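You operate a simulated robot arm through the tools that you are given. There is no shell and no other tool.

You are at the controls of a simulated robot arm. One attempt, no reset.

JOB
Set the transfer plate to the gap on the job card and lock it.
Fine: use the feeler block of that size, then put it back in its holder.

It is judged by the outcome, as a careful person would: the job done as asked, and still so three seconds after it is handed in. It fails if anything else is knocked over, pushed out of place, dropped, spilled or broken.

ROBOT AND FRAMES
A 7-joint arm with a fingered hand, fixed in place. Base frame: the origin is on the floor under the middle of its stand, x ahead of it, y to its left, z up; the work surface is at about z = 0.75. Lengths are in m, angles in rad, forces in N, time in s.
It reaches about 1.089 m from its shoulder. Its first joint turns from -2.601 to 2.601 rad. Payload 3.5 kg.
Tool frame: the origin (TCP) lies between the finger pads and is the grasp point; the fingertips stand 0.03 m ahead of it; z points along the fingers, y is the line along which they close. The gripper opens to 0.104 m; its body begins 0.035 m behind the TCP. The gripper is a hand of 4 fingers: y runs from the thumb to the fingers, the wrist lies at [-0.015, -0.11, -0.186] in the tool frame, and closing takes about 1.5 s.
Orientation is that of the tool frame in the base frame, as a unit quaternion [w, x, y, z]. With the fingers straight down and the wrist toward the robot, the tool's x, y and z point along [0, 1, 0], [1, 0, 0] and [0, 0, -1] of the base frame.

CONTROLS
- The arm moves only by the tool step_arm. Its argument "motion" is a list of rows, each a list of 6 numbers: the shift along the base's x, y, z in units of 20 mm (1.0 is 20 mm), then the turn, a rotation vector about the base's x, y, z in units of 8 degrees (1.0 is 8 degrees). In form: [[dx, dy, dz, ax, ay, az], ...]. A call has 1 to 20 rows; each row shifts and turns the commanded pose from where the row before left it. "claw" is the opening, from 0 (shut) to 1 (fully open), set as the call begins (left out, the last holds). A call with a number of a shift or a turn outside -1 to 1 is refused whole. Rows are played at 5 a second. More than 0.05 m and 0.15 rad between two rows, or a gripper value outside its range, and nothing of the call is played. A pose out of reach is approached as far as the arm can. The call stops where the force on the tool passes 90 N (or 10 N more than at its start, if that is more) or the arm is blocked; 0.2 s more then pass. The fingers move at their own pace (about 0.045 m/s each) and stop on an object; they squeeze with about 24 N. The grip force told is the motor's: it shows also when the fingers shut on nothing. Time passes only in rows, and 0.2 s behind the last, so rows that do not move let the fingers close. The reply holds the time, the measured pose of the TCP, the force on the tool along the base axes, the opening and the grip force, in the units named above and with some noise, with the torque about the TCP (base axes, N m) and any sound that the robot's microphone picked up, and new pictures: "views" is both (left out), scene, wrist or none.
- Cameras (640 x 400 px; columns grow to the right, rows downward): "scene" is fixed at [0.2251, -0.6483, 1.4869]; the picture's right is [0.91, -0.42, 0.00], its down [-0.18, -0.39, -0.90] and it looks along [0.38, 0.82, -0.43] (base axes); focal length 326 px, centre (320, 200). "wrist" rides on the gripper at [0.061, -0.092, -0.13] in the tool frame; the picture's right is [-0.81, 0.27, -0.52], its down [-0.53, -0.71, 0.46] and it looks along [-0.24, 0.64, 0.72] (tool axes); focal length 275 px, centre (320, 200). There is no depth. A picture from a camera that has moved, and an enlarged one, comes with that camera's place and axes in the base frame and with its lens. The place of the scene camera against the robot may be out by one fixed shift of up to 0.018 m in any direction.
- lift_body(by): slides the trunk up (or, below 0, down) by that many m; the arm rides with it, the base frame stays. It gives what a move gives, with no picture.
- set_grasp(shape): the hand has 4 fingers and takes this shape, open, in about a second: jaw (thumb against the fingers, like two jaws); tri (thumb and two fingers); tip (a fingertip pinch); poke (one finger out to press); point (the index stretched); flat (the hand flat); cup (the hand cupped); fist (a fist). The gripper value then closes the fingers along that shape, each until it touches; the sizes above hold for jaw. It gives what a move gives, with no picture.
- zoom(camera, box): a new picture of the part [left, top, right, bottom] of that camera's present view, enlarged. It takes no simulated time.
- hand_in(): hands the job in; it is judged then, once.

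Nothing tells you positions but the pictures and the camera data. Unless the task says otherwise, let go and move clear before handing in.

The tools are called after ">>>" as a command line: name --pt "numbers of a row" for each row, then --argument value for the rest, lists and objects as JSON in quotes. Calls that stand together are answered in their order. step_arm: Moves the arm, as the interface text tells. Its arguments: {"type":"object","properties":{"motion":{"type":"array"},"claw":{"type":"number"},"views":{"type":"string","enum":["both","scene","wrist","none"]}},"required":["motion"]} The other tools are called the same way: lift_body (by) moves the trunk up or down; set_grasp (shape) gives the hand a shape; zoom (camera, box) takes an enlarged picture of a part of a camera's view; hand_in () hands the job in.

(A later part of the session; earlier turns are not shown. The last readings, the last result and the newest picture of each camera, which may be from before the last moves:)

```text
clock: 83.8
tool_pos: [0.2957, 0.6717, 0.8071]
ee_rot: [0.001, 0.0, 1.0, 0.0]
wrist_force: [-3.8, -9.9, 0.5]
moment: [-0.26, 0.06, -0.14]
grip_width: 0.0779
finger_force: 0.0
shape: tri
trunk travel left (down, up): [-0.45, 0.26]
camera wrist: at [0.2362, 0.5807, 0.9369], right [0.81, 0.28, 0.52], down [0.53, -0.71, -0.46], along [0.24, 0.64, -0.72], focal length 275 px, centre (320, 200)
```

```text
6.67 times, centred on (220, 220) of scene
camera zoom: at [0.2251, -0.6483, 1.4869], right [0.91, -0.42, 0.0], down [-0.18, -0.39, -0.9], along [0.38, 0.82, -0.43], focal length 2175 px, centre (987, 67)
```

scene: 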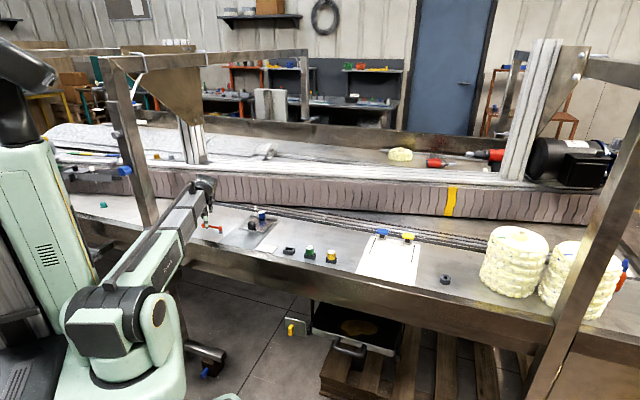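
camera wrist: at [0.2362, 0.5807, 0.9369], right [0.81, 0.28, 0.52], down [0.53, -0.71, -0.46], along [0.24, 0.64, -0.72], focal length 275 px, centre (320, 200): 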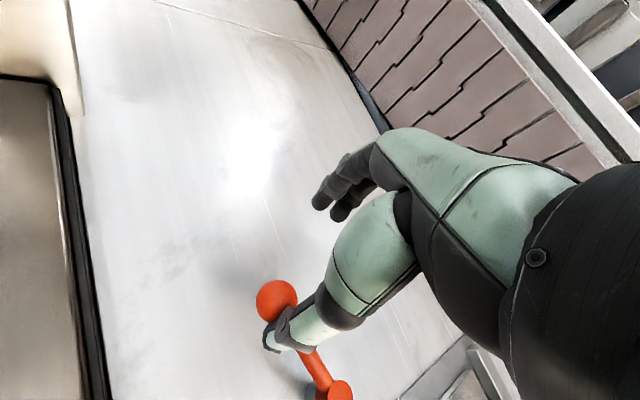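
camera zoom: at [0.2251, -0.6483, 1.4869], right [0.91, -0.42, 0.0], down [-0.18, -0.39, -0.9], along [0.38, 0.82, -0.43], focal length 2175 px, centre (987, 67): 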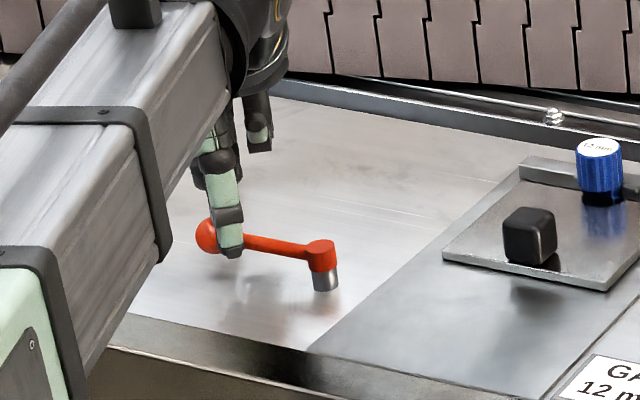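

Force has risen to about 10 N at a swing of roughly 80°, which looks like the far stop. I'll push a little more to make sure the lever is fully home.

>>> step_arm --pt "0.05 0.09 0 0 0 0" --pt "0.05 0.09 0 0 0 0" --pt "0 0 0 0 0 0"

>>> zoom --camera "wrist" --box '[200, 150, 400, 350]'

>>> zoom --camera "scene" --box '[190, 190, 290, 250]'

```text
clock: 84.6
tool_pos: [0.2984, 0.676, 0.8076]
ee_rot: [0.0, -0.001, 1.0, -0.001]
wrist_force: [-4.9, -15.1, -0.8]
moment: [-0.26, 0.1, -0.16]
grip_width: 0.0795
finger_force: 0.0
shape: tri
trunk travel left (down, up): [-0.45, 0.26]
camera wrist: at [0.2384, 0.5843, 0.9372], right [0.81, 0.28, 0.52], down [0.53, -0.71, -0.46], along [0.24, 0.64, -0.72], focal length 275 px, centre (320, 200)
```

scene: 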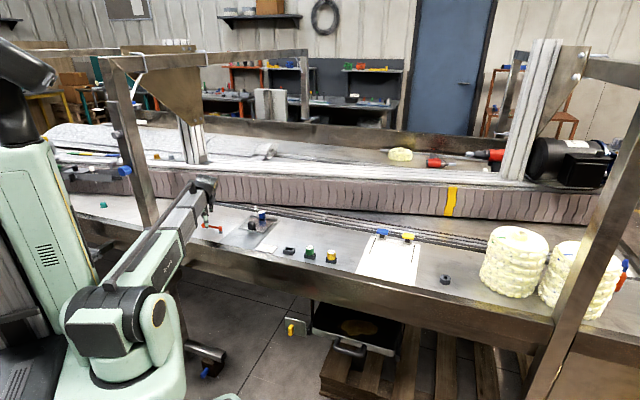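
wrist: 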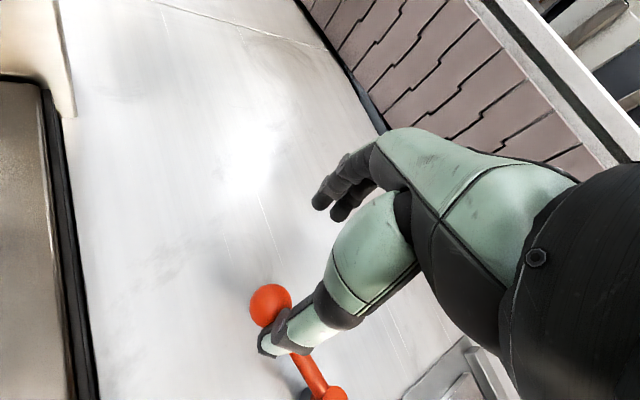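

```text
2.00 times, centred on (300, 250) of wrist
camera zoom: at [0.2384, 0.5843, 0.9372], right [0.81, 0.28, 0.52], down [0.53, -0.71, -0.46], along [0.24, 0.64, -0.72], focal length 551 px, centre (360, 100)
```

zoom: 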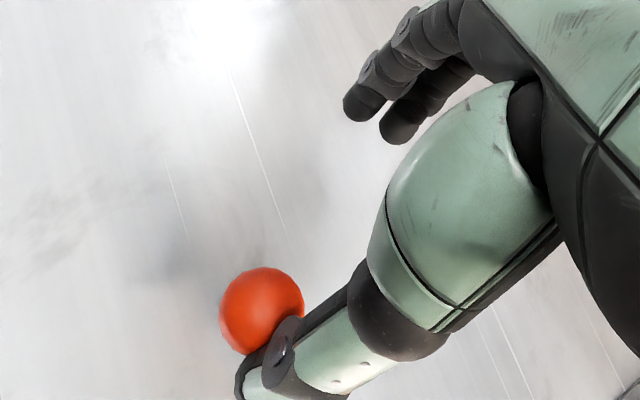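

```text
6.40 times, centred on (240, 220) of scene
camera zoom: at [0.2251, -0.6483, 1.4869], right [0.91, -0.42, 0.0], down [-0.18, -0.39, -0.9], along [0.38, 0.82, -0.43], focal length 2088 px, centre (832, 72)
```

zoom: 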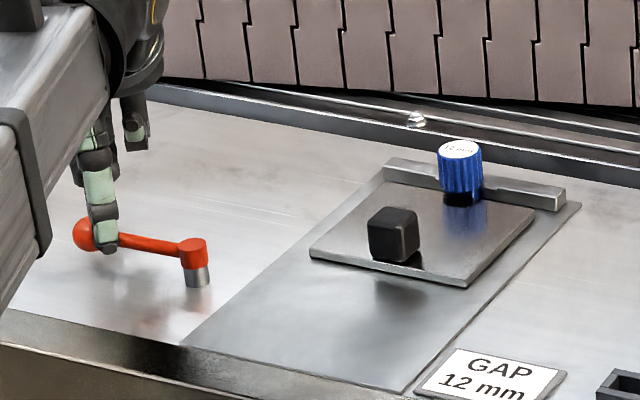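

The lever is firm against its far stop at about 16 N with no further movement, a swing of about 80°. I'll back the thumb off, rise, and check that the lever stays.

>>> step_arm --pt "-0.15 -0.3 0 0 0 0" --pt "-0.15 -0.4 0 0 0 0" --pt "0 -0.1 0.4 0 0 0" --pt "0 0 0.8 0 0 0" --pt "0 0 1 0 0 0" --pt "0 0 1 0 0 0" --pt "0 0 1 0 0 0" --pt "0 0 0 0 0 0"

>>> zoom --camera "scene" --box '[190, 190, 290, 250]'

```text
clock: 86.4
tool_pos: [0.2928, 0.6604, 0.8908]
ee_rot: [0.0, 0.0, 1.0, 0.0]
wrist_force: [-0.1, 0.3, -0.1]
moment: [0.02, -0.01, -0.01]
grip_width: 0.0728
finger_force: 0.0
shape: tri
trunk travel left (down, up): [-0.45, 0.26]
camera wrist: at [0.2328, 0.5688, 1.0207], right [0.81, 0.28, 0.52], down [0.53, -0.71, -0.46], along [0.24, 0.64, -0.72], focal length 275 px, centre (320, 200)
```

scene: 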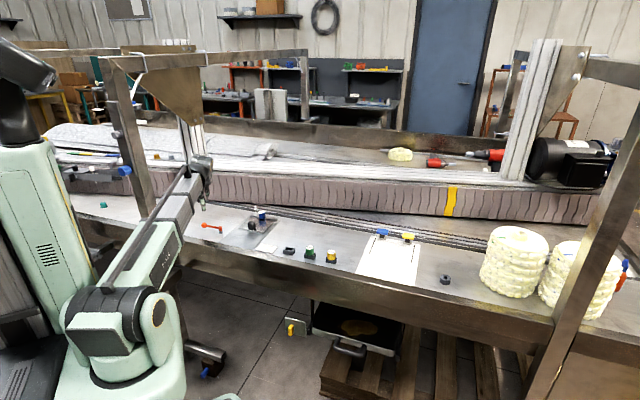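
wrist: 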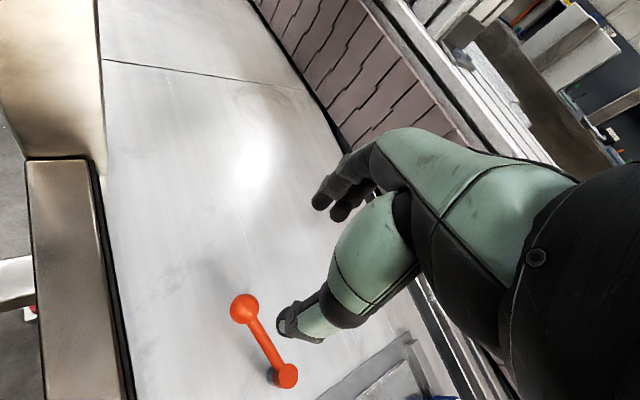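

```text
6.40 times, centred on (240, 220) of scene
camera zoom: at [0.2251, -0.6483, 1.4869], right [0.91, -0.42, 0.0], down [-0.18, -0.39, -0.9], along [0.38, 0.82, -0.43], focal length 2088 px, centre (832, 72)
```

zoom: 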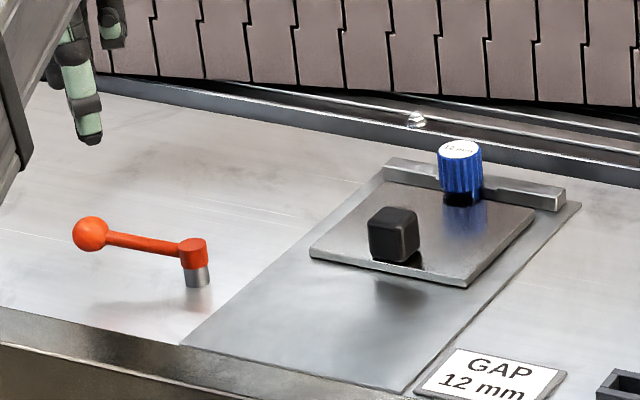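

The lever stays in its locked position. While the feeler is still in place I'll check the lock by gripping the knob gently and tugging it back toward the bench front.

>>> step_arm --pt "0.8645 -0.4685 0 0 0 -0.5625" --pt "0.8645 -0.4685 0 0 0 -0.5625" --pt "0.8645 -0.4685 0 0 0 -0.5625" --pt "0.8645 -0.4685 0 0 0 -0.5625" --pt "0.8645 -0.4685 0 0 0 -0.5625" --pt "0.8645 -0.4685 0 0 0 -0.5625" --pt "0.8645 -0.4685 0 0 0 -0.5625" --pt "0.8645 -0.4685 0 0 0 -0.5625" --pt "0.8645 -0.4685 0 0 0 -0.5625" --pt "0.8645 -0.4685 0 0 0 -0.5625" --pt "0 0 -0.6 0 0 0" --pt "0 0 -0.6 0 0 0" --pt "0 0 0 0 0 0" --claw 0.42

>>> zoom --camera "wrist" --box '[200, 100, 400, 320]'

>>> zoom --camera "scene" --box '[230, 195, 290, 250]'

```text
clock: 89.2
tool_pos: [0.4648, 0.5667, 0.8673]
ee_rot: [0.0, 0.383, 0.924, 0.0]
wrist_force: [0.6, 0.1, -1.0]
moment: [-0.01, 0.0, -0.05]
grip_width: 0.0438
finger_force: 0.1
shape: tri
trunk travel left (down, up): [-0.45, 0.26]
camera wrist: at [0.3579, 0.5453, 0.9967], right [0.77, -0.38, 0.52], down [-0.13, -0.88, -0.46], along [0.63, 0.28, -0.72], focal length 275 px, centre (320, 200)
```

scene: 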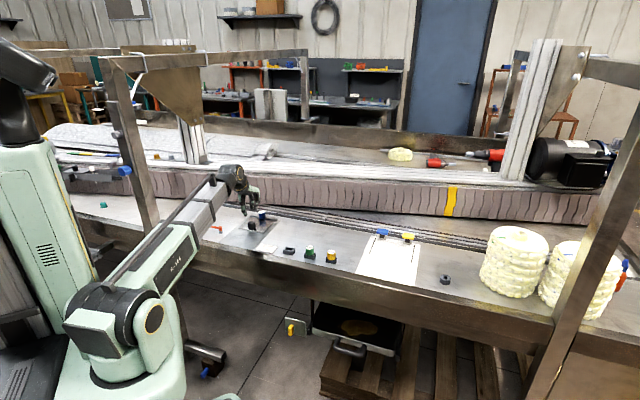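
wrist: 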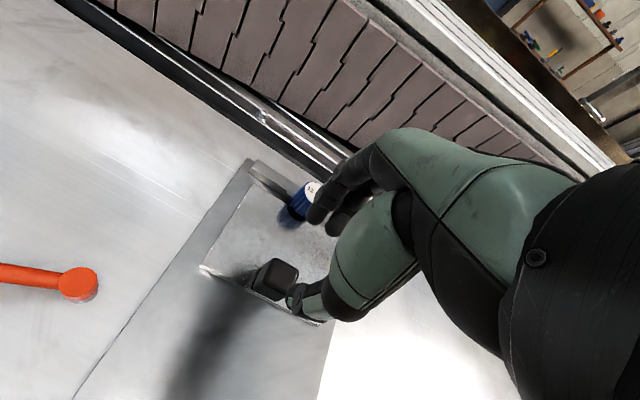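

```text
1.82 times, centred on (300, 210) of wrist
camera zoom: at [0.3579, 0.5453, 0.9967], right [0.77, -0.38, 0.52], down [-0.13, -0.88, -0.46], along [0.63, 0.28, -0.72], focal length 500 px, centre (356, 182)
```

zoom: 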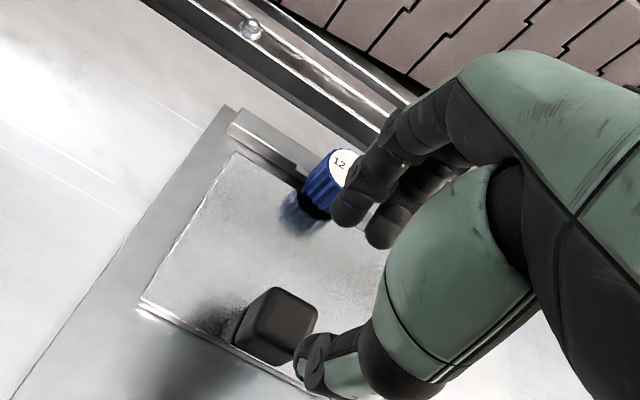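

```text
7.27 times, centred on (260, 222) of scene
camera zoom: at [0.2251, -0.6483, 1.4869], right [0.91, -0.42, 0.0], down [-0.18, -0.39, -0.9], along [0.38, 0.82, -0.43], focal length 2373 px, centre (756, 36)
```

zoom: 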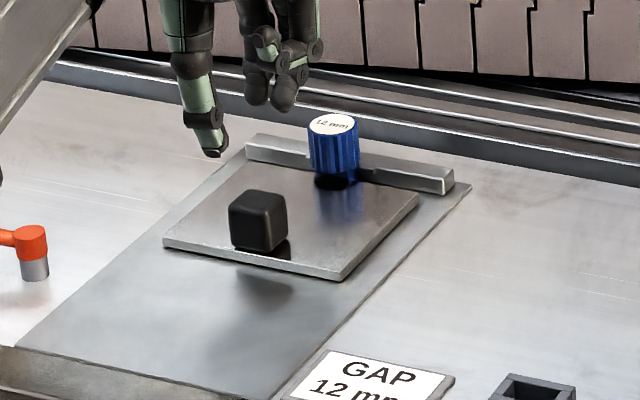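

>>> zoom --camera "wrist" --box '[235, 150, 315, 230]'

>>> zoom --camera "scene" --box '[250, 205, 280, 230]'

```text
5.00 times, centred on (275, 190) of wrist
camera zoom: at [0.3579, 0.5453, 0.9967], right [0.77, -0.38, 0.52], down [-0.13, -0.88, -0.46], along [0.63, 0.28, -0.72], focal length 1376 px, centre (545, 250)
```

zoom: 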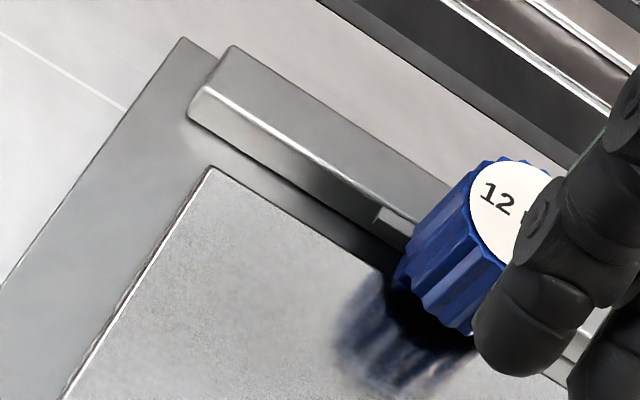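

```text
16.00 times, centred on (265, 218) of scene
camera zoom: at [0.2251, -0.6483, 1.4869], right [0.91, -0.42, 0.0], down [-0.18, -0.39, -0.9], along [0.38, 0.82, -0.43], focal length 5220 px, centre (1200, -80)
```

zoom: 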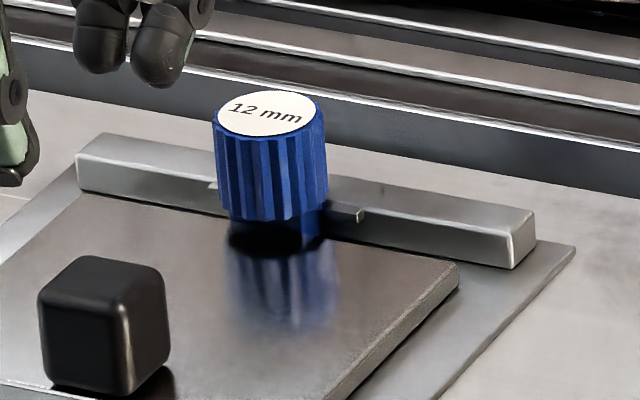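

The gap measures about 11.7–12 mm, as it should. I'll lower over the knob, grip it and tug toward the front with small forces.

>>> step_arm --pt "0 0 -0.6 0 0 0" --pt "0 0 -0.6 0 0 0" --pt "0 0 -0.6 0 0 0" --pt "0 0 -0.6 0 0 0" --pt "0 0 -0.6 0 0 0" --pt "0 0 -0.35 0 0 0" --pt "0 0 0 0 0 0"

>>> zoom --camera "wrist" --box '[200, 100, 400, 320]'

>>> zoom --camera "scene" --box '[235, 200, 280, 240]'

```text
clock: 90.8
tool_pos: [0.4661, 0.5669, 0.7987]
ee_rot: [0.0, 0.383, 0.924, 0.0]
wrist_force: [0.9, 0.0, 0.9]
moment: [-0.01, -0.01, 0.01]
grip_width: 0.0442
finger_force: 0.1
shape: tri
trunk travel left (down, up): [-0.45, 0.26]
camera wrist: at [0.3587, 0.5453, 0.9298], right [0.77, -0.38, 0.52], down [-0.13, -0.88, -0.46], along [0.63, 0.28, -0.72], focal length 275 px, centre (320, 200)
```

scene: 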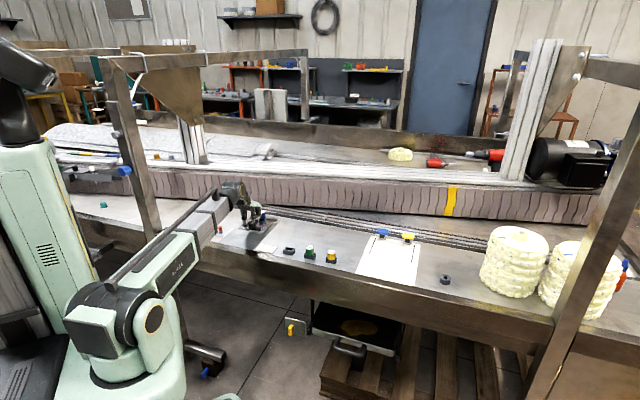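
wrist: 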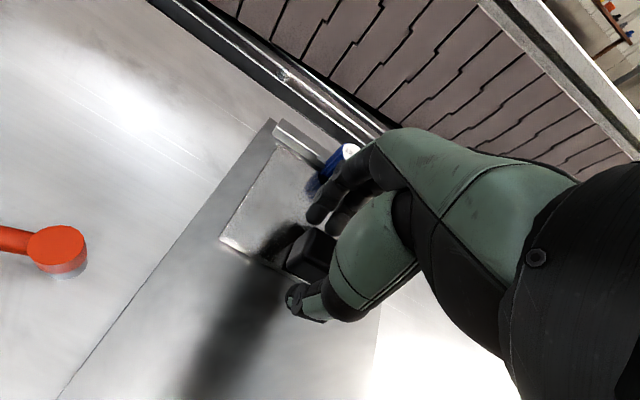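

```text
1.82 times, centred on (300, 210) of wrist
camera zoom: at [0.3587, 0.5453, 0.9298], right [0.77, -0.38, 0.52], down [-0.13, -0.88, -0.46], along [0.63, 0.28, -0.72], focal length 500 px, centre (356, 182)
```

zoom: 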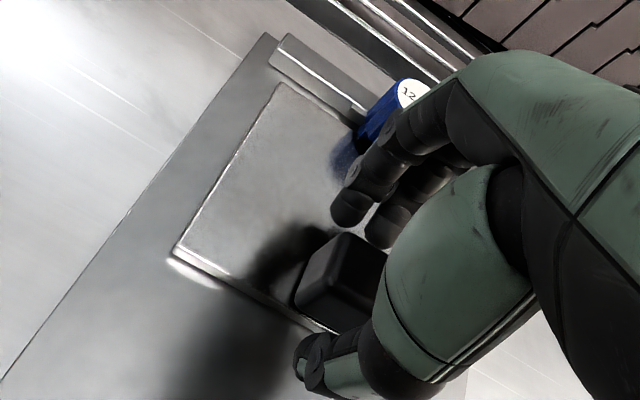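

```text
10.00 times, centred on (258, 220) of scene
camera zoom: at [0.2251, -0.6483, 1.4869], right [0.91, -0.42, 0.0], down [-0.18, -0.39, -0.9], along [0.38, 0.82, -0.43], focal length 3262 px, centre (945, 0)
```

zoom: 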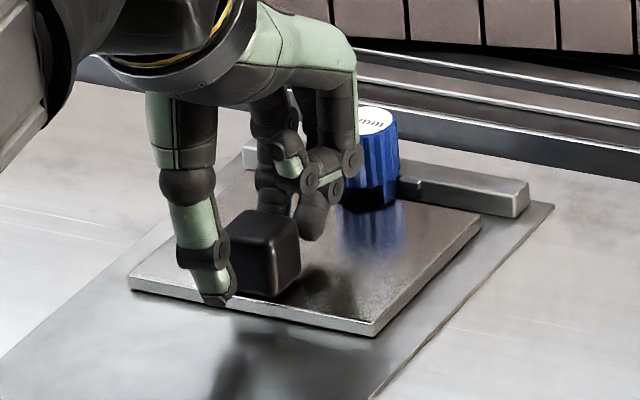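

>>> step_arm --pt "-0.1 -0.1 0 0 0 0" --pt "-0.1 -0.1 0 0 0 0" --pt "0 0 0 0 0 0" --views "none"

>>> step_arm --pt "-0.0707 -0.0707 0 0 0 0" --pt "0 0 0 0 0 0" --views "none"

>>> step_arm --pt "-0.0354 -0.0354 0 0 0 0" --pt "0 0 0 0 0 0" --views "wrist"

>>> zoom --camera "wrist" --box '[200, 100, 400, 320]'

```text
clock: 91.6
tool_pos: [0.4623, 0.5634, 0.799]
ee_rot: [0.0, 0.383, 0.924, 0.0]
wrist_force: [-0.7, -0.9, 0.0]
moment: [-0.02, -0.02, -0.01]
grip_width: 0.0441
finger_force: 0.1
shape: tri
trunk travel left (down, up): [-0.45, 0.26]
```

```text
clock: 92.2
tool_pos: [0.4612, 0.5616, 0.8012]
ee_rot: [0.0, 0.383, 0.924, 0.0]
wrist_force: [-0.7, 0.8, -0.2]
moment: [0.02, 0.0, 0.0]
grip_width: 0.0442
finger_force: 0.1
shape: tri
trunk travel left (down, up): [-0.45, 0.26]
```

```text
clock: 92.8
tool_pos: [0.4602, 0.5612, 0.8005]
ee_rot: [0.0, 0.382, 0.924, 0.0]
wrist_force: [0.1, 1.1, -0.3]
moment: [0.02, 0.02, -0.03]
grip_width: 0.044
finger_force: 0.0
shape: tri
trunk travel left (down, up): [-0.45, 0.26]
camera wrist: at [0.3526, 0.5391, 0.9299], right [0.77, -0.38, 0.52], down [-0.13, -0.88, -0.46], along [0.63, 0.28, -0.72], focal length 275 px, centre (320, 200)
```

wrist: 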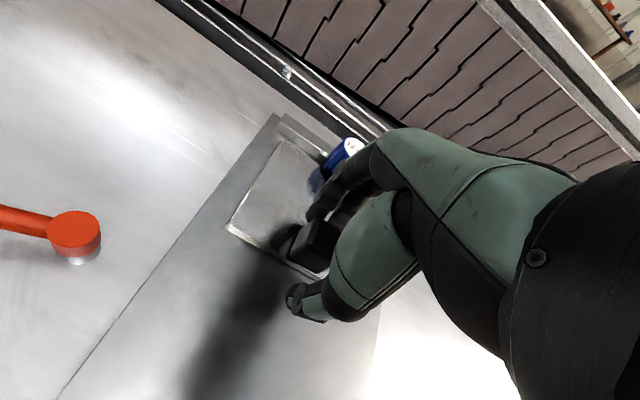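

```text
1.82 times, centred on (300, 210) of wrist
camera zoom: at [0.3526, 0.5391, 0.9299], right [0.77, -0.38, 0.52], down [-0.13, -0.88, -0.46], along [0.63, 0.28, -0.72], focal length 500 px, centre (356, 182)
```

zoom: 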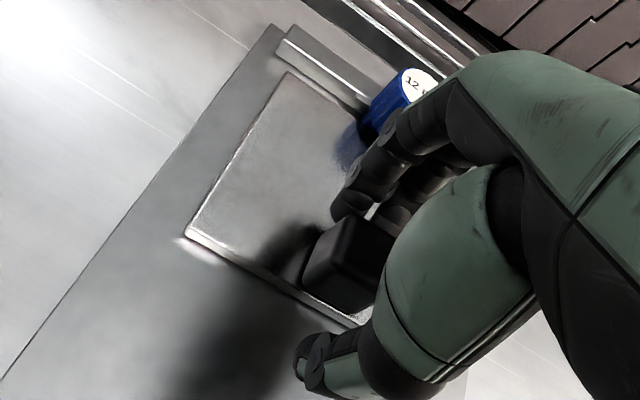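

>>> step_arm --pt "-0.0354 -0.0354 0 0 0 0" --pt "0 0 0 0 0 0" --views "none"

>>> step_arm --pt "-0.0354 -0.0354 0 0 0 0" --pt "0 0 0 0 0 0" --views "none"

>>> step_arm --pt "-0.0354 -0.0354 0 0 0 0" --pt "0 0 0 0 0 0" --views "none"

>>> step_arm --pt "-0.0354 -0.0354 0 0 0 0" --pt "0 0 0 0 0 0" --views "scene"

>>> zoom --camera "scene" --box '[235, 200, 280, 240]'

```text
clock: 93.4
tool_pos: [0.4594, 0.5592, 0.799]
ee_rot: [0.0, 0.382, 0.924, 0.0]
wrist_force: [0.1, 0.7, 0.5]
moment: [0.03, -0.01, 0.04]
grip_width: 0.0448
finger_force: 0.0
shape: tri
trunk travel left (down, up): [-0.45, 0.26]
```

```text
clock: 94.0
tool_pos: [0.4586, 0.5589, 0.8005]
ee_rot: [0.0, 0.383, 0.924, -0.001]
wrist_force: [1.7, 1.5, 0.1]
moment: [0.03, -0.04, 0.01]
grip_width: 0.0449
finger_force: 0.0
shape: tri
trunk travel left (down, up): [-0.45, 0.26]
```

```text
clock: 94.6
tool_pos: [0.4574, 0.5591, 0.8]
ee_rot: [0.0, 0.382, 0.924, 0.0]
wrist_force: [2.6, 2.1, 0.7]
moment: [0.07, -0.06, 0.04]
grip_width: 0.0454
finger_force: 0.1
shape: tri
trunk travel left (down, up): [-0.45, 0.26]
```

```text
clock: 95.2
tool_pos: [0.4573, 0.5583, 0.7996]
ee_rot: [-0.001, 0.383, 0.924, -0.001]
wrist_force: [3.3, 3.7, 0.8]
moment: [0.08, -0.1, -0.02]
grip_width: 0.046
finger_force: 0.1
shape: tri
trunk travel left (down, up): [-0.45, 0.26]
```

scene: 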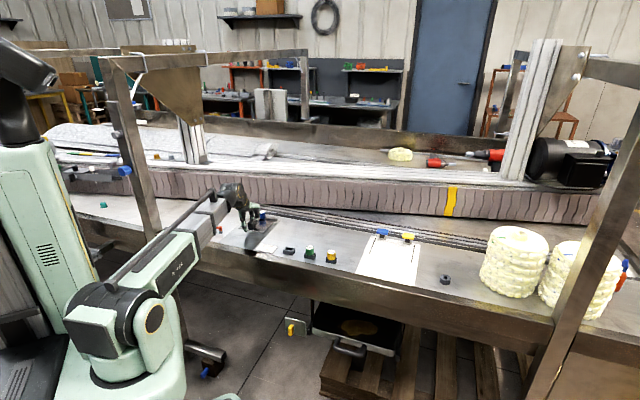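

```text
10.00 times, centred on (258, 220) of scene
camera zoom: at [0.2251, -0.6483, 1.4869], right [0.91, -0.42, 0.0], down [-0.18, -0.39, -0.9], along [0.38, 0.82, -0.43], focal length 3262 px, centre (945, 0)
```

zoom: 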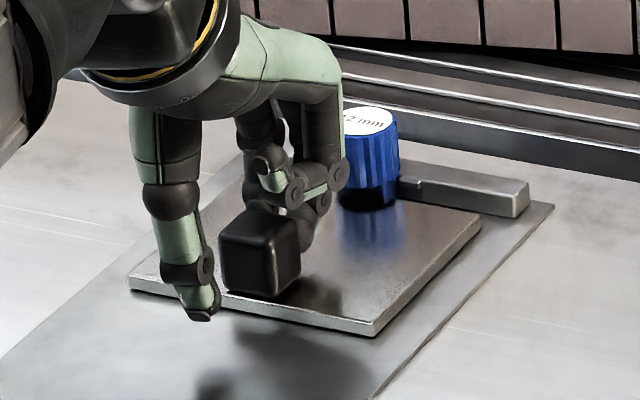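

>>> step_arm --pt "-0.0354 -0.0354 0 0 0 0" --pt "-0.0354 -0.0354 0 0 0 0" --pt "0 0 0 0 0 0" --views "none"

>>> step_arm --pt "-0.0354 -0.0354 0 0 0 0" --pt "0 0 0 0 0 0" --views "scene"

>>> zoom --camera "scene" --box '[235, 200, 280, 240]'

```text
clock: 96.0
tool_pos: [0.4567, 0.5577, 0.7993]
ee_rot: [0.0, 0.382, 0.924, 0.0]
wrist_force: [4.9, 3.8, 1.7]
moment: [0.12, -0.15, -0.03]
grip_width: 0.0473
finger_force: 0.1
shape: tri
trunk travel left (down, up): [-0.45, 0.26]
```

```text
clock: 96.6
tool_pos: [0.455, 0.5563, 0.8004]
ee_rot: [0.0, 0.383, 0.924, -0.001]
wrist_force: [5.6, 4.8, 2.5]
moment: [0.16, -0.21, -0.01]
grip_width: 0.0482
finger_force: 0.1
shape: tri
trunk travel left (down, up): [-0.45, 0.26]
```

scene: 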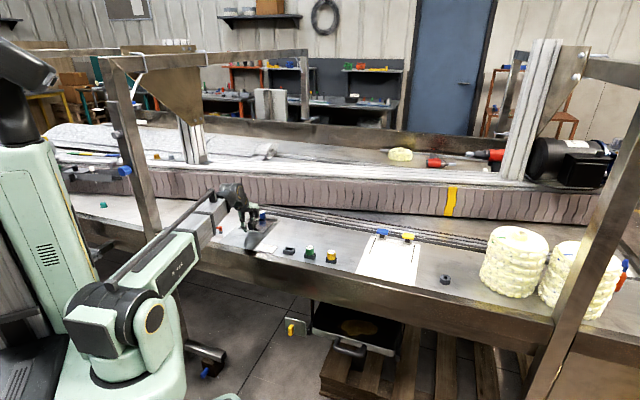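

```text
10.00 times, centred on (258, 220) of scene
camera zoom: at [0.2251, -0.6483, 1.4869], right [0.91, -0.42, 0.0], down [-0.18, -0.39, -0.9], along [0.38, 0.82, -0.43], focal length 3262 px, centre (945, 0)
```

zoom: 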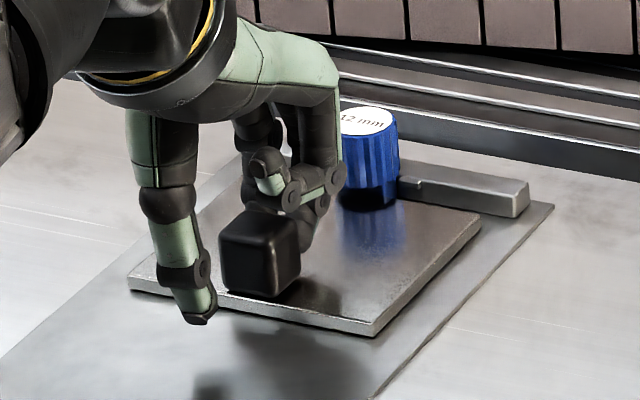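

The plate holds at over 7 N without moving, while unlocked it slid at about 3 N, so the lock is engaged. I'll release the pull and rise, then get the feeler.

>>> step_arm --pt "0.12 0.12 0 0 0 0" --pt "0.12 0.12 0 0 0 0" --pt "0.12 0.12 0 0 0 0" --pt "0 0 0.4 0 0 0" --pt "0 0 0.8 0 0 0" --pt "0 0 1 0 0 0" --pt "0 0 1 0 0 0" --pt "0 0 1 0 0 0" --pt "0 0 0 0 0 0"

>>> zoom --camera "wrist" --box '[235, 150, 335, 230]'

>>> zoom --camera "scene" --box '[250, 205, 280, 230]'

```text
clock: 98.6
tool_pos: [0.4623, 0.5634, 0.8838]
ee_rot: [0.0, 0.383, 0.924, 0.0]
wrist_force: [0.1, -0.1, -0.7]
moment: [-0.02, 0.0, 0.01]
grip_width: 0.0441
finger_force: 0.1
shape: tri
trunk travel left (down, up): [-0.45, 0.26]
camera wrist: at [0.3545, 0.5417, 1.0139], right [0.77, -0.38, 0.52], down [-0.13, -0.88, -0.46], along [0.63, 0.28, -0.72], focal length 275 px, centre (320, 200)
```

scene: 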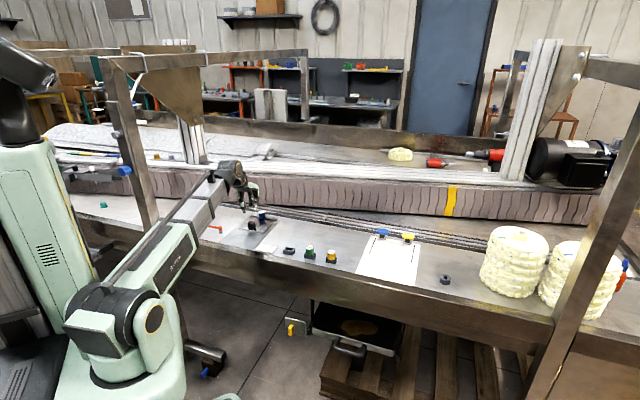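
wrist: 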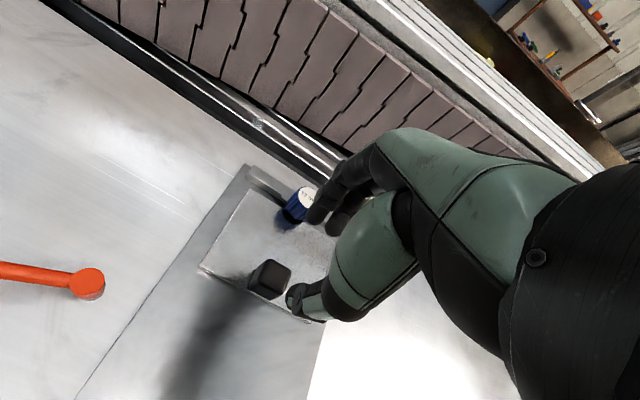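

```text
5.00 times, centred on (285, 190) of wrist
camera zoom: at [0.3545, 0.5417, 1.0139], right [0.77, -0.38, 0.52], down [-0.13, -0.88, -0.46], along [0.63, 0.28, -0.72], focal length 1376 px, centre (495, 250)
```

zoom: 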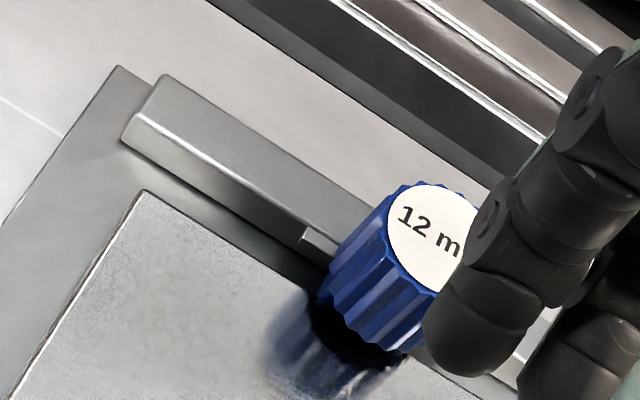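

```text
16.00 times, centred on (265, 218) of scene
camera zoom: at [0.2251, -0.6483, 1.4869], right [0.91, -0.42, 0.0], down [-0.18, -0.39, -0.9], along [0.38, 0.82, -0.43], focal length 5220 px, centre (1200, -80)
```

zoom: 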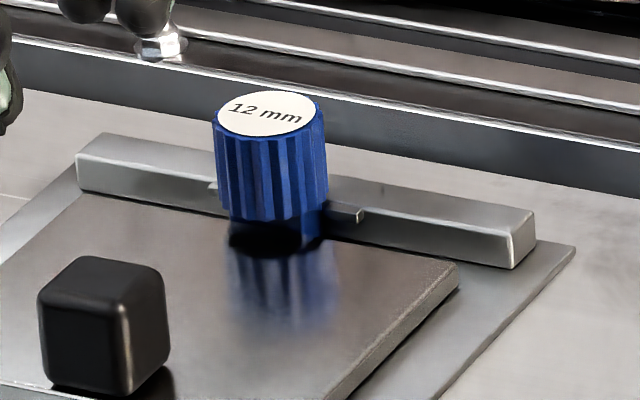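

The plate and lever are unchanged. I'll move over the feeler at the same place where I released it and check alignment before going down.

>>> step_arm --pt "0.684 0.702 0 0 0 0" --pt "0.684 0.702 0 0 0 0" --pt "0.684 0.702 0 0 0 0" --pt "0.684 0.702 0 0 0 0" --pt "0.684 0.702 0 0 0 0" --pt "0 0 -0.6 0 0 0" --pt "0 0 -0.6 0 0 0" --pt "0 0 -0.6 0 0 0" --pt "0 0 0 0 0 0"

>>> zoom --camera "wrist" --box '[240, 180, 380, 300]'

>>> zoom --camera "scene" --box '[240, 190, 290, 235]'

```text
clock: 100.6
tool_pos: [0.5311, 0.6335, 0.8475]
ee_rot: [0.0, 0.382, 0.924, 0.0]
wrist_force: [0.9, 0.9, 1.1]
moment: [0.01, 0.0, 0.01]
grip_width: 0.0442
finger_force: 0.1
shape: tri
trunk travel left (down, up): [-0.45, 0.26]
camera wrist: at [0.4231, 0.6114, 0.9774], right [0.77, -0.38, 0.52], down [-0.13, -0.88, -0.46], along [0.63, 0.28, -0.72], focal length 275 px, centre (320, 200)
```

scene: 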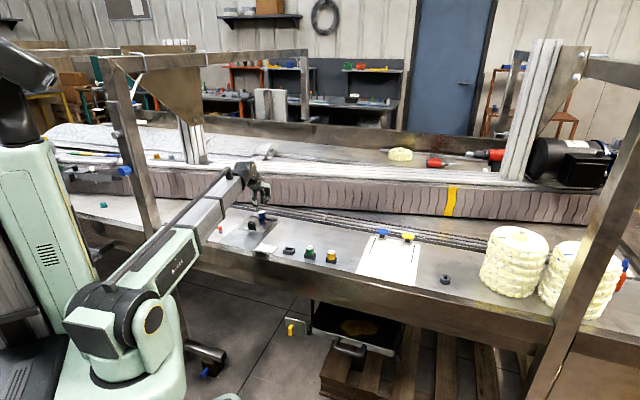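
wrist: 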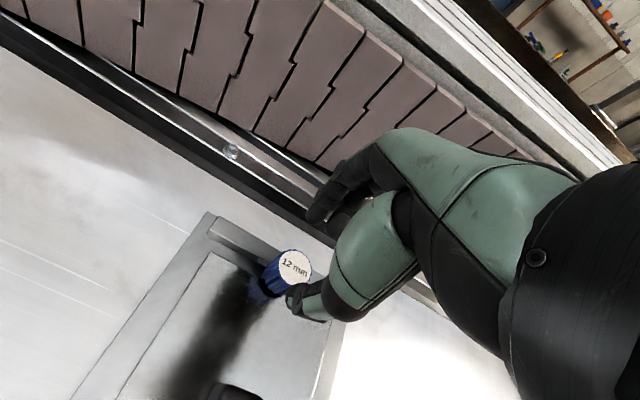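

```text
3.33 times, centred on (310, 240) of wrist
camera zoom: at [0.4231, 0.6114, 0.9774], right [0.77, -0.38, 0.52], down [-0.13, -0.88, -0.46], along [0.63, 0.28, -0.72], focal length 918 px, centre (353, 67)
```

zoom: 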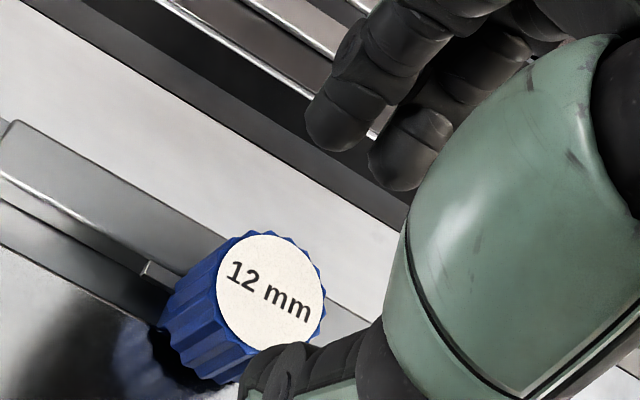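

```text
8.89 times, centred on (265, 212) of scene
camera zoom: at [0.2251, -0.6483, 1.4869], right [0.91, -0.42, 0.0], down [-0.18, -0.39, -0.9], along [0.38, 0.82, -0.43], focal length 2900 px, centre (809, 89)
```

zoom: 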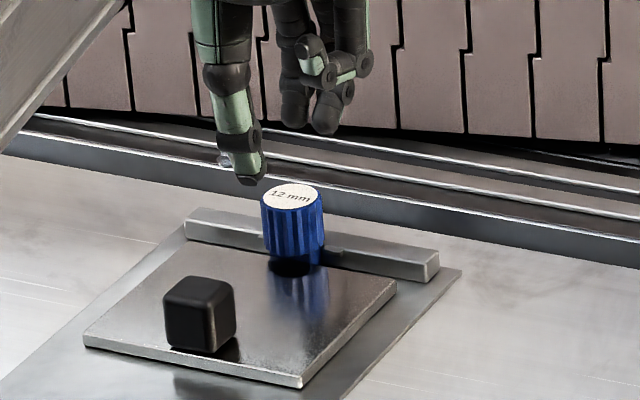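

>>> step_arm --pt "0 0 -0.5 0 0 0" --pt "0 0 -0.5 0 0 0" --pt "0 0 -0.5 0 0 0" --pt "0 0 -0.5 0 0 0" --pt "0 0 -0.25 0 0 0" --pt "0 0 0 0 0 0" --views "none"

>>> step_arm --pt "0 0 0 0 0 0" --pt "0 0 0 0 0 0" --pt "0 0 0 0 0 0" --pt "0 0 0 0 0 0" --pt "0 0 0 0 0 0" --claw 0.0

>>> zoom --camera "wrist" --box '[240, 180, 380, 300]'

>>> zoom --camera "scene" --box '[240, 190, 290, 235]'

```text
clock: 102.0
tool_pos: [0.5308, 0.6337, 0.8014]
ee_rot: [-0.001, 0.382, 0.924, 0.0]
wrist_force: [0.1, 0.5, -0.2]
moment: [0.01, 0.0, -0.03]
grip_width: 0.0441
finger_force: 0.1
shape: tri
trunk travel left (down, up): [-0.45, 0.26]
```

```text
clock: 103.2
tool_pos: [0.5304, 0.6335, 0.8031]
ee_rot: [0.0, 0.382, 0.924, 0.0]
wrist_force: [-1.2, -0.4, -1.6]
moment: [-0.05, 0.03, 0.03]
grip_width: 0.023
finger_force: 24.1
shape: tri
trunk travel left (down, up): [-0.45, 0.26]
camera wrist: at [0.4231, 0.6118, 0.9325], right [0.77, -0.38, 0.52], down [-0.13, -0.88, -0.46], along [0.63, 0.28, -0.72], focal length 275 px, centre (320, 200)
```

scene: 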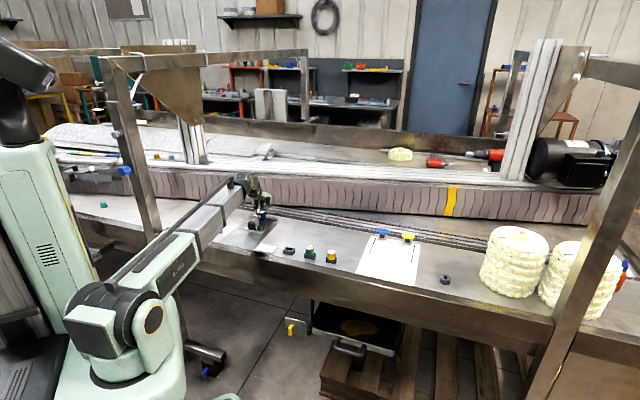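
wrist: 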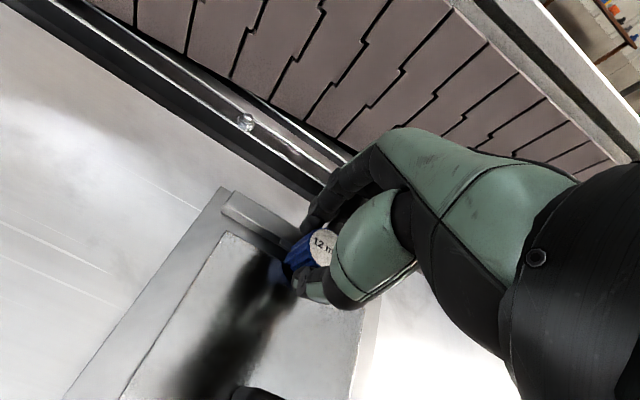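

```text
3.33 times, centred on (310, 240) of wrist
camera zoom: at [0.4231, 0.6118, 0.9325], right [0.77, -0.38, 0.52], down [-0.13, -0.88, -0.46], along [0.63, 0.28, -0.72], focal length 918 px, centre (353, 67)
```

zoom: 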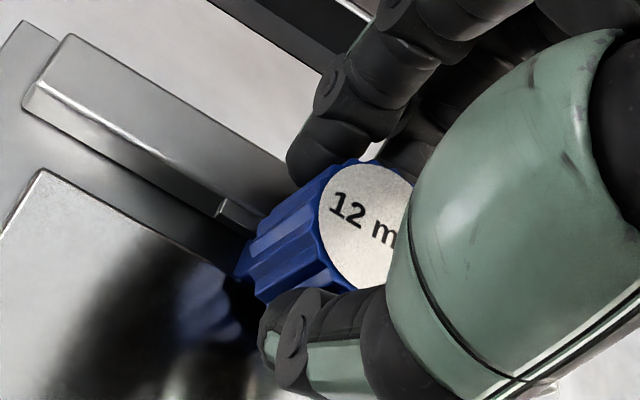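

```text
8.89 times, centred on (265, 212) of scene
camera zoom: at [0.2251, -0.6483, 1.4869], right [0.91, -0.42, 0.0], down [-0.18, -0.39, -0.9], along [0.38, 0.82, -0.43], focal length 2900 px, centre (809, 89)
```

zoom: 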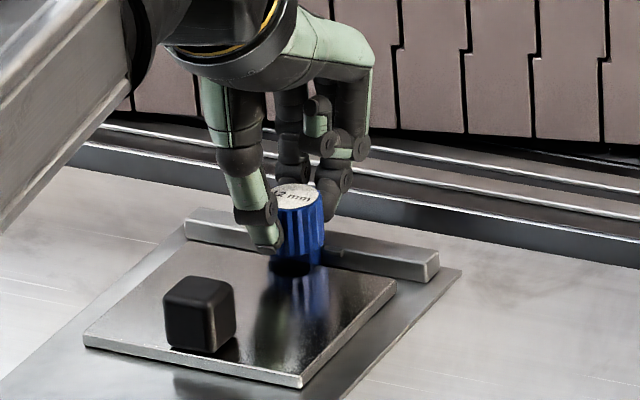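

Gripped at 24 N. I'll lift straight up slowly, watching the forces in case the block binds.

>>> step_arm --pt "0 0 0.1 0 0 0" --pt "0 0 0.1 0 0 0" --pt "0 0 0.15 0 0 0" --pt "0 0 0 0 0 0" --views "none"

>>> step_arm --pt "0 0 0.3 0 0 0" --pt "0 0 0.4 0 0 0" --pt "0 0 0.5 0 0 0" --pt "0 0 0.8 0 0 0" --pt "0 0 0.8 0 0 0" --pt "0 0 0 0 0 0"

>>> zoom --camera "wrist" --box '[200, 180, 340, 300]'

>>> zoom --camera "scene" --box '[240, 190, 290, 235]'

```text
clock: 104.2
tool_pos: [0.5313, 0.6333, 0.8111]
ee_rot: [0.0, 0.384, 0.924, 0.0]
wrist_force: [-0.1, -1.1, -0.7]
moment: [0.0, 0.01, 0.0]
grip_width: 0.0232
finger_force: 24.0
shape: tri
trunk travel left (down, up): [-0.45, 0.26]
```

```text
clock: 105.6
tool_pos: [0.5288, 0.633, 0.8661]
ee_rot: [0.0, 0.383, 0.924, 0.0]
wrist_force: [-0.2, -0.4, -0.3]
moment: [-0.02, 0.05, 0.04]
grip_width: 0.0231
finger_force: 24.5
shape: tri
trunk travel left (down, up): [-0.45, 0.26]
camera wrist: at [0.4224, 0.6111, 0.9959], right [0.77, -0.38, 0.52], down [-0.13, -0.88, -0.46], along [0.63, 0.28, -0.72], focal length 275 px, centre (320, 200)
```

scene: 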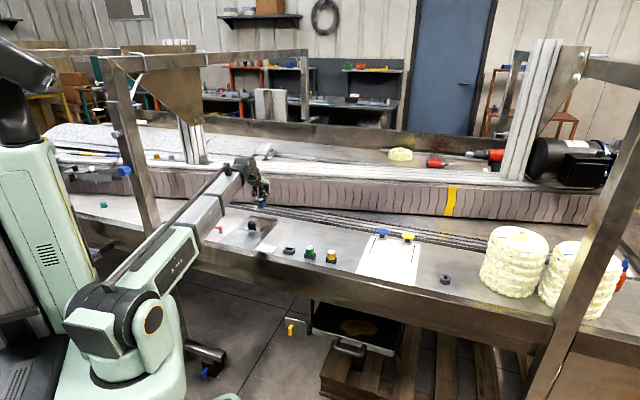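
wrist: 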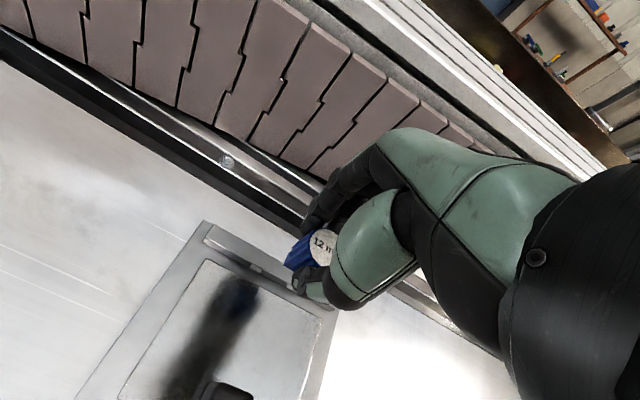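

```text
3.33 times, centred on (270, 240) of wrist
camera zoom: at [0.4224, 0.6111, 0.9959], right [0.77, -0.38, 0.52], down [-0.13, -0.88, -0.46], along [0.63, 0.28, -0.72], focal length 918 px, centre (487, 67)
```

zoom: 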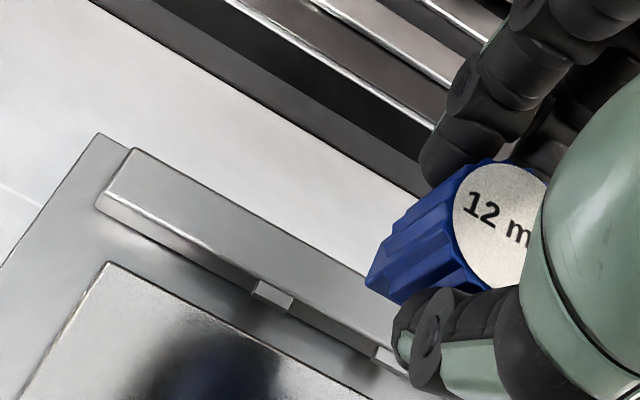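

```text
8.89 times, centred on (265, 212) of scene
camera zoom: at [0.2251, -0.6483, 1.4869], right [0.91, -0.42, 0.0], down [-0.18, -0.39, -0.9], along [0.38, 0.82, -0.43], focal length 2900 px, centre (809, 89)
```

zoom: 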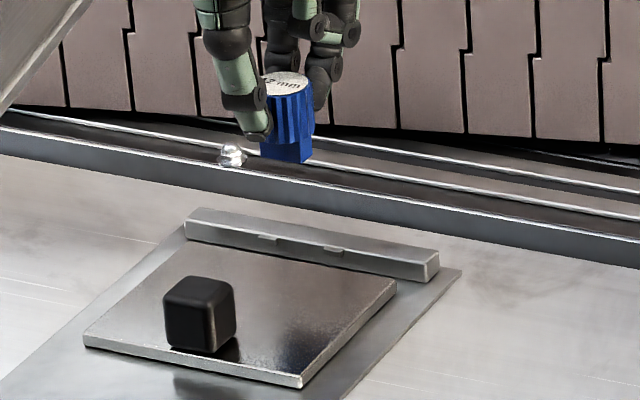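

The feeler came out freely and the plate and lever are unchanged. I'll carry it back over its holder and check the blade against the pocket.

>>> step_arm --pt "0.069 -0.905 0 0 0 0" --pt "0.069 -0.905 0 0 0 0" --pt "0.069 -0.905 0 0 0 0" --pt "0.069 -0.905 0 0 0 0" --pt "0.069 -0.905 0 0 0 0" --pt "0.069 -0.905 0 0 0 0" --pt "0.069 -0.905 0 0 0 0" --pt "0.069 -0.905 0 0 0 0" --pt "0.069 -0.905 0 0 0 0" --pt "0.069 -0.905 0 0 0 0" --pt "0.069 -0.905 0 0 0 0" --pt "0.069 -0.905 0 0 0 0" --pt "0.069 -0.905 0 0 0 0" --pt "0.069 -0.905 0 0 0 0" --pt "0.069 -0.905 0 0 0 0" --pt "0.069 -0.905 0 0 0 0" --pt "0 0 0 0 0 0" --pt "0 0 0 0 0 0"

>>> zoom --camera "wrist" --box '[230, 210, 340, 300]'

>>> zoom --camera "scene" --box '[275, 215, 305, 260]'

```text
clock: 109.4
tool_pos: [0.5529, 0.3436, 0.8667]
ee_rot: [0.0, 0.383, 0.924, 0.0]
wrist_force: [-0.1, -0.2, 0.3]
moment: [0.02, 0.0, 0.02]
grip_width: 0.0231
finger_force: 23.6
shape: tri
trunk travel left (down, up): [-0.45, 0.26]
camera wrist: at [0.4452, 0.3213, 0.9956], right [0.77, -0.38, 0.52], down [-0.13, -0.88, -0.46], along [0.63, 0.28, -0.72], focal length 275 px, centre (320, 200)
```

scene: 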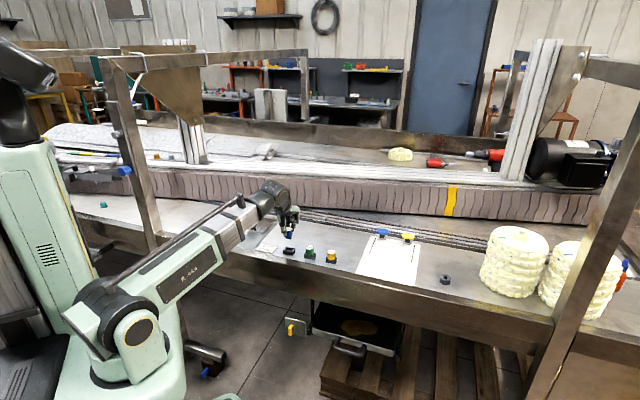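
wrist: 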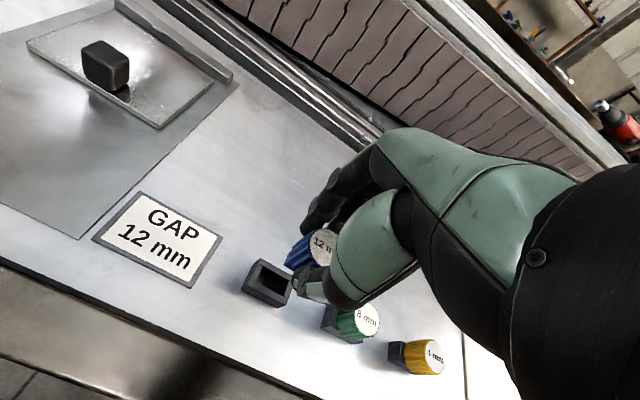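

```text
4.44 times, centred on (285, 255) of wrist
camera zoom: at [0.4452, 0.3213, 0.9956], right [0.77, -0.38, 0.52], down [-0.13, -0.88, -0.46], along [0.63, 0.28, -0.72], focal length 1224 px, centre (476, -44)
```

zoom: 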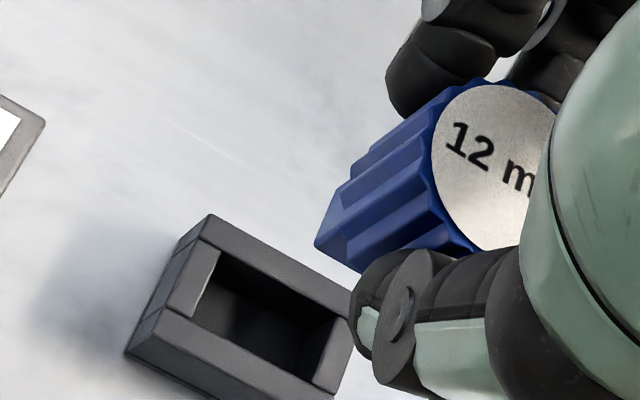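

```text
8.89 times, centred on (290, 238) of scene
camera zoom: at [0.2251, -0.6483, 1.4869], right [0.91, -0.42, 0.0], down [-0.18, -0.39, -0.9], along [0.38, 0.82, -0.43], focal length 2900 px, centre (587, -133)
```

zoom: 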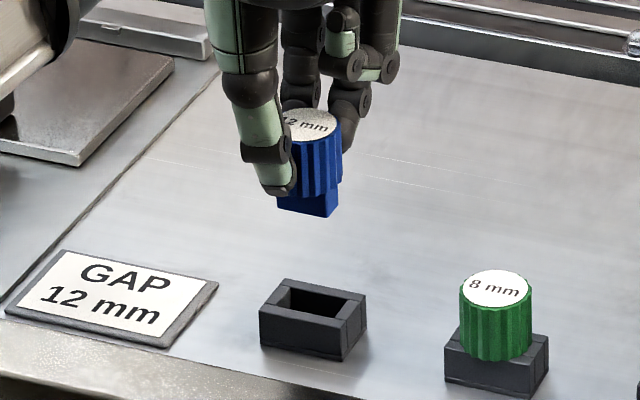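

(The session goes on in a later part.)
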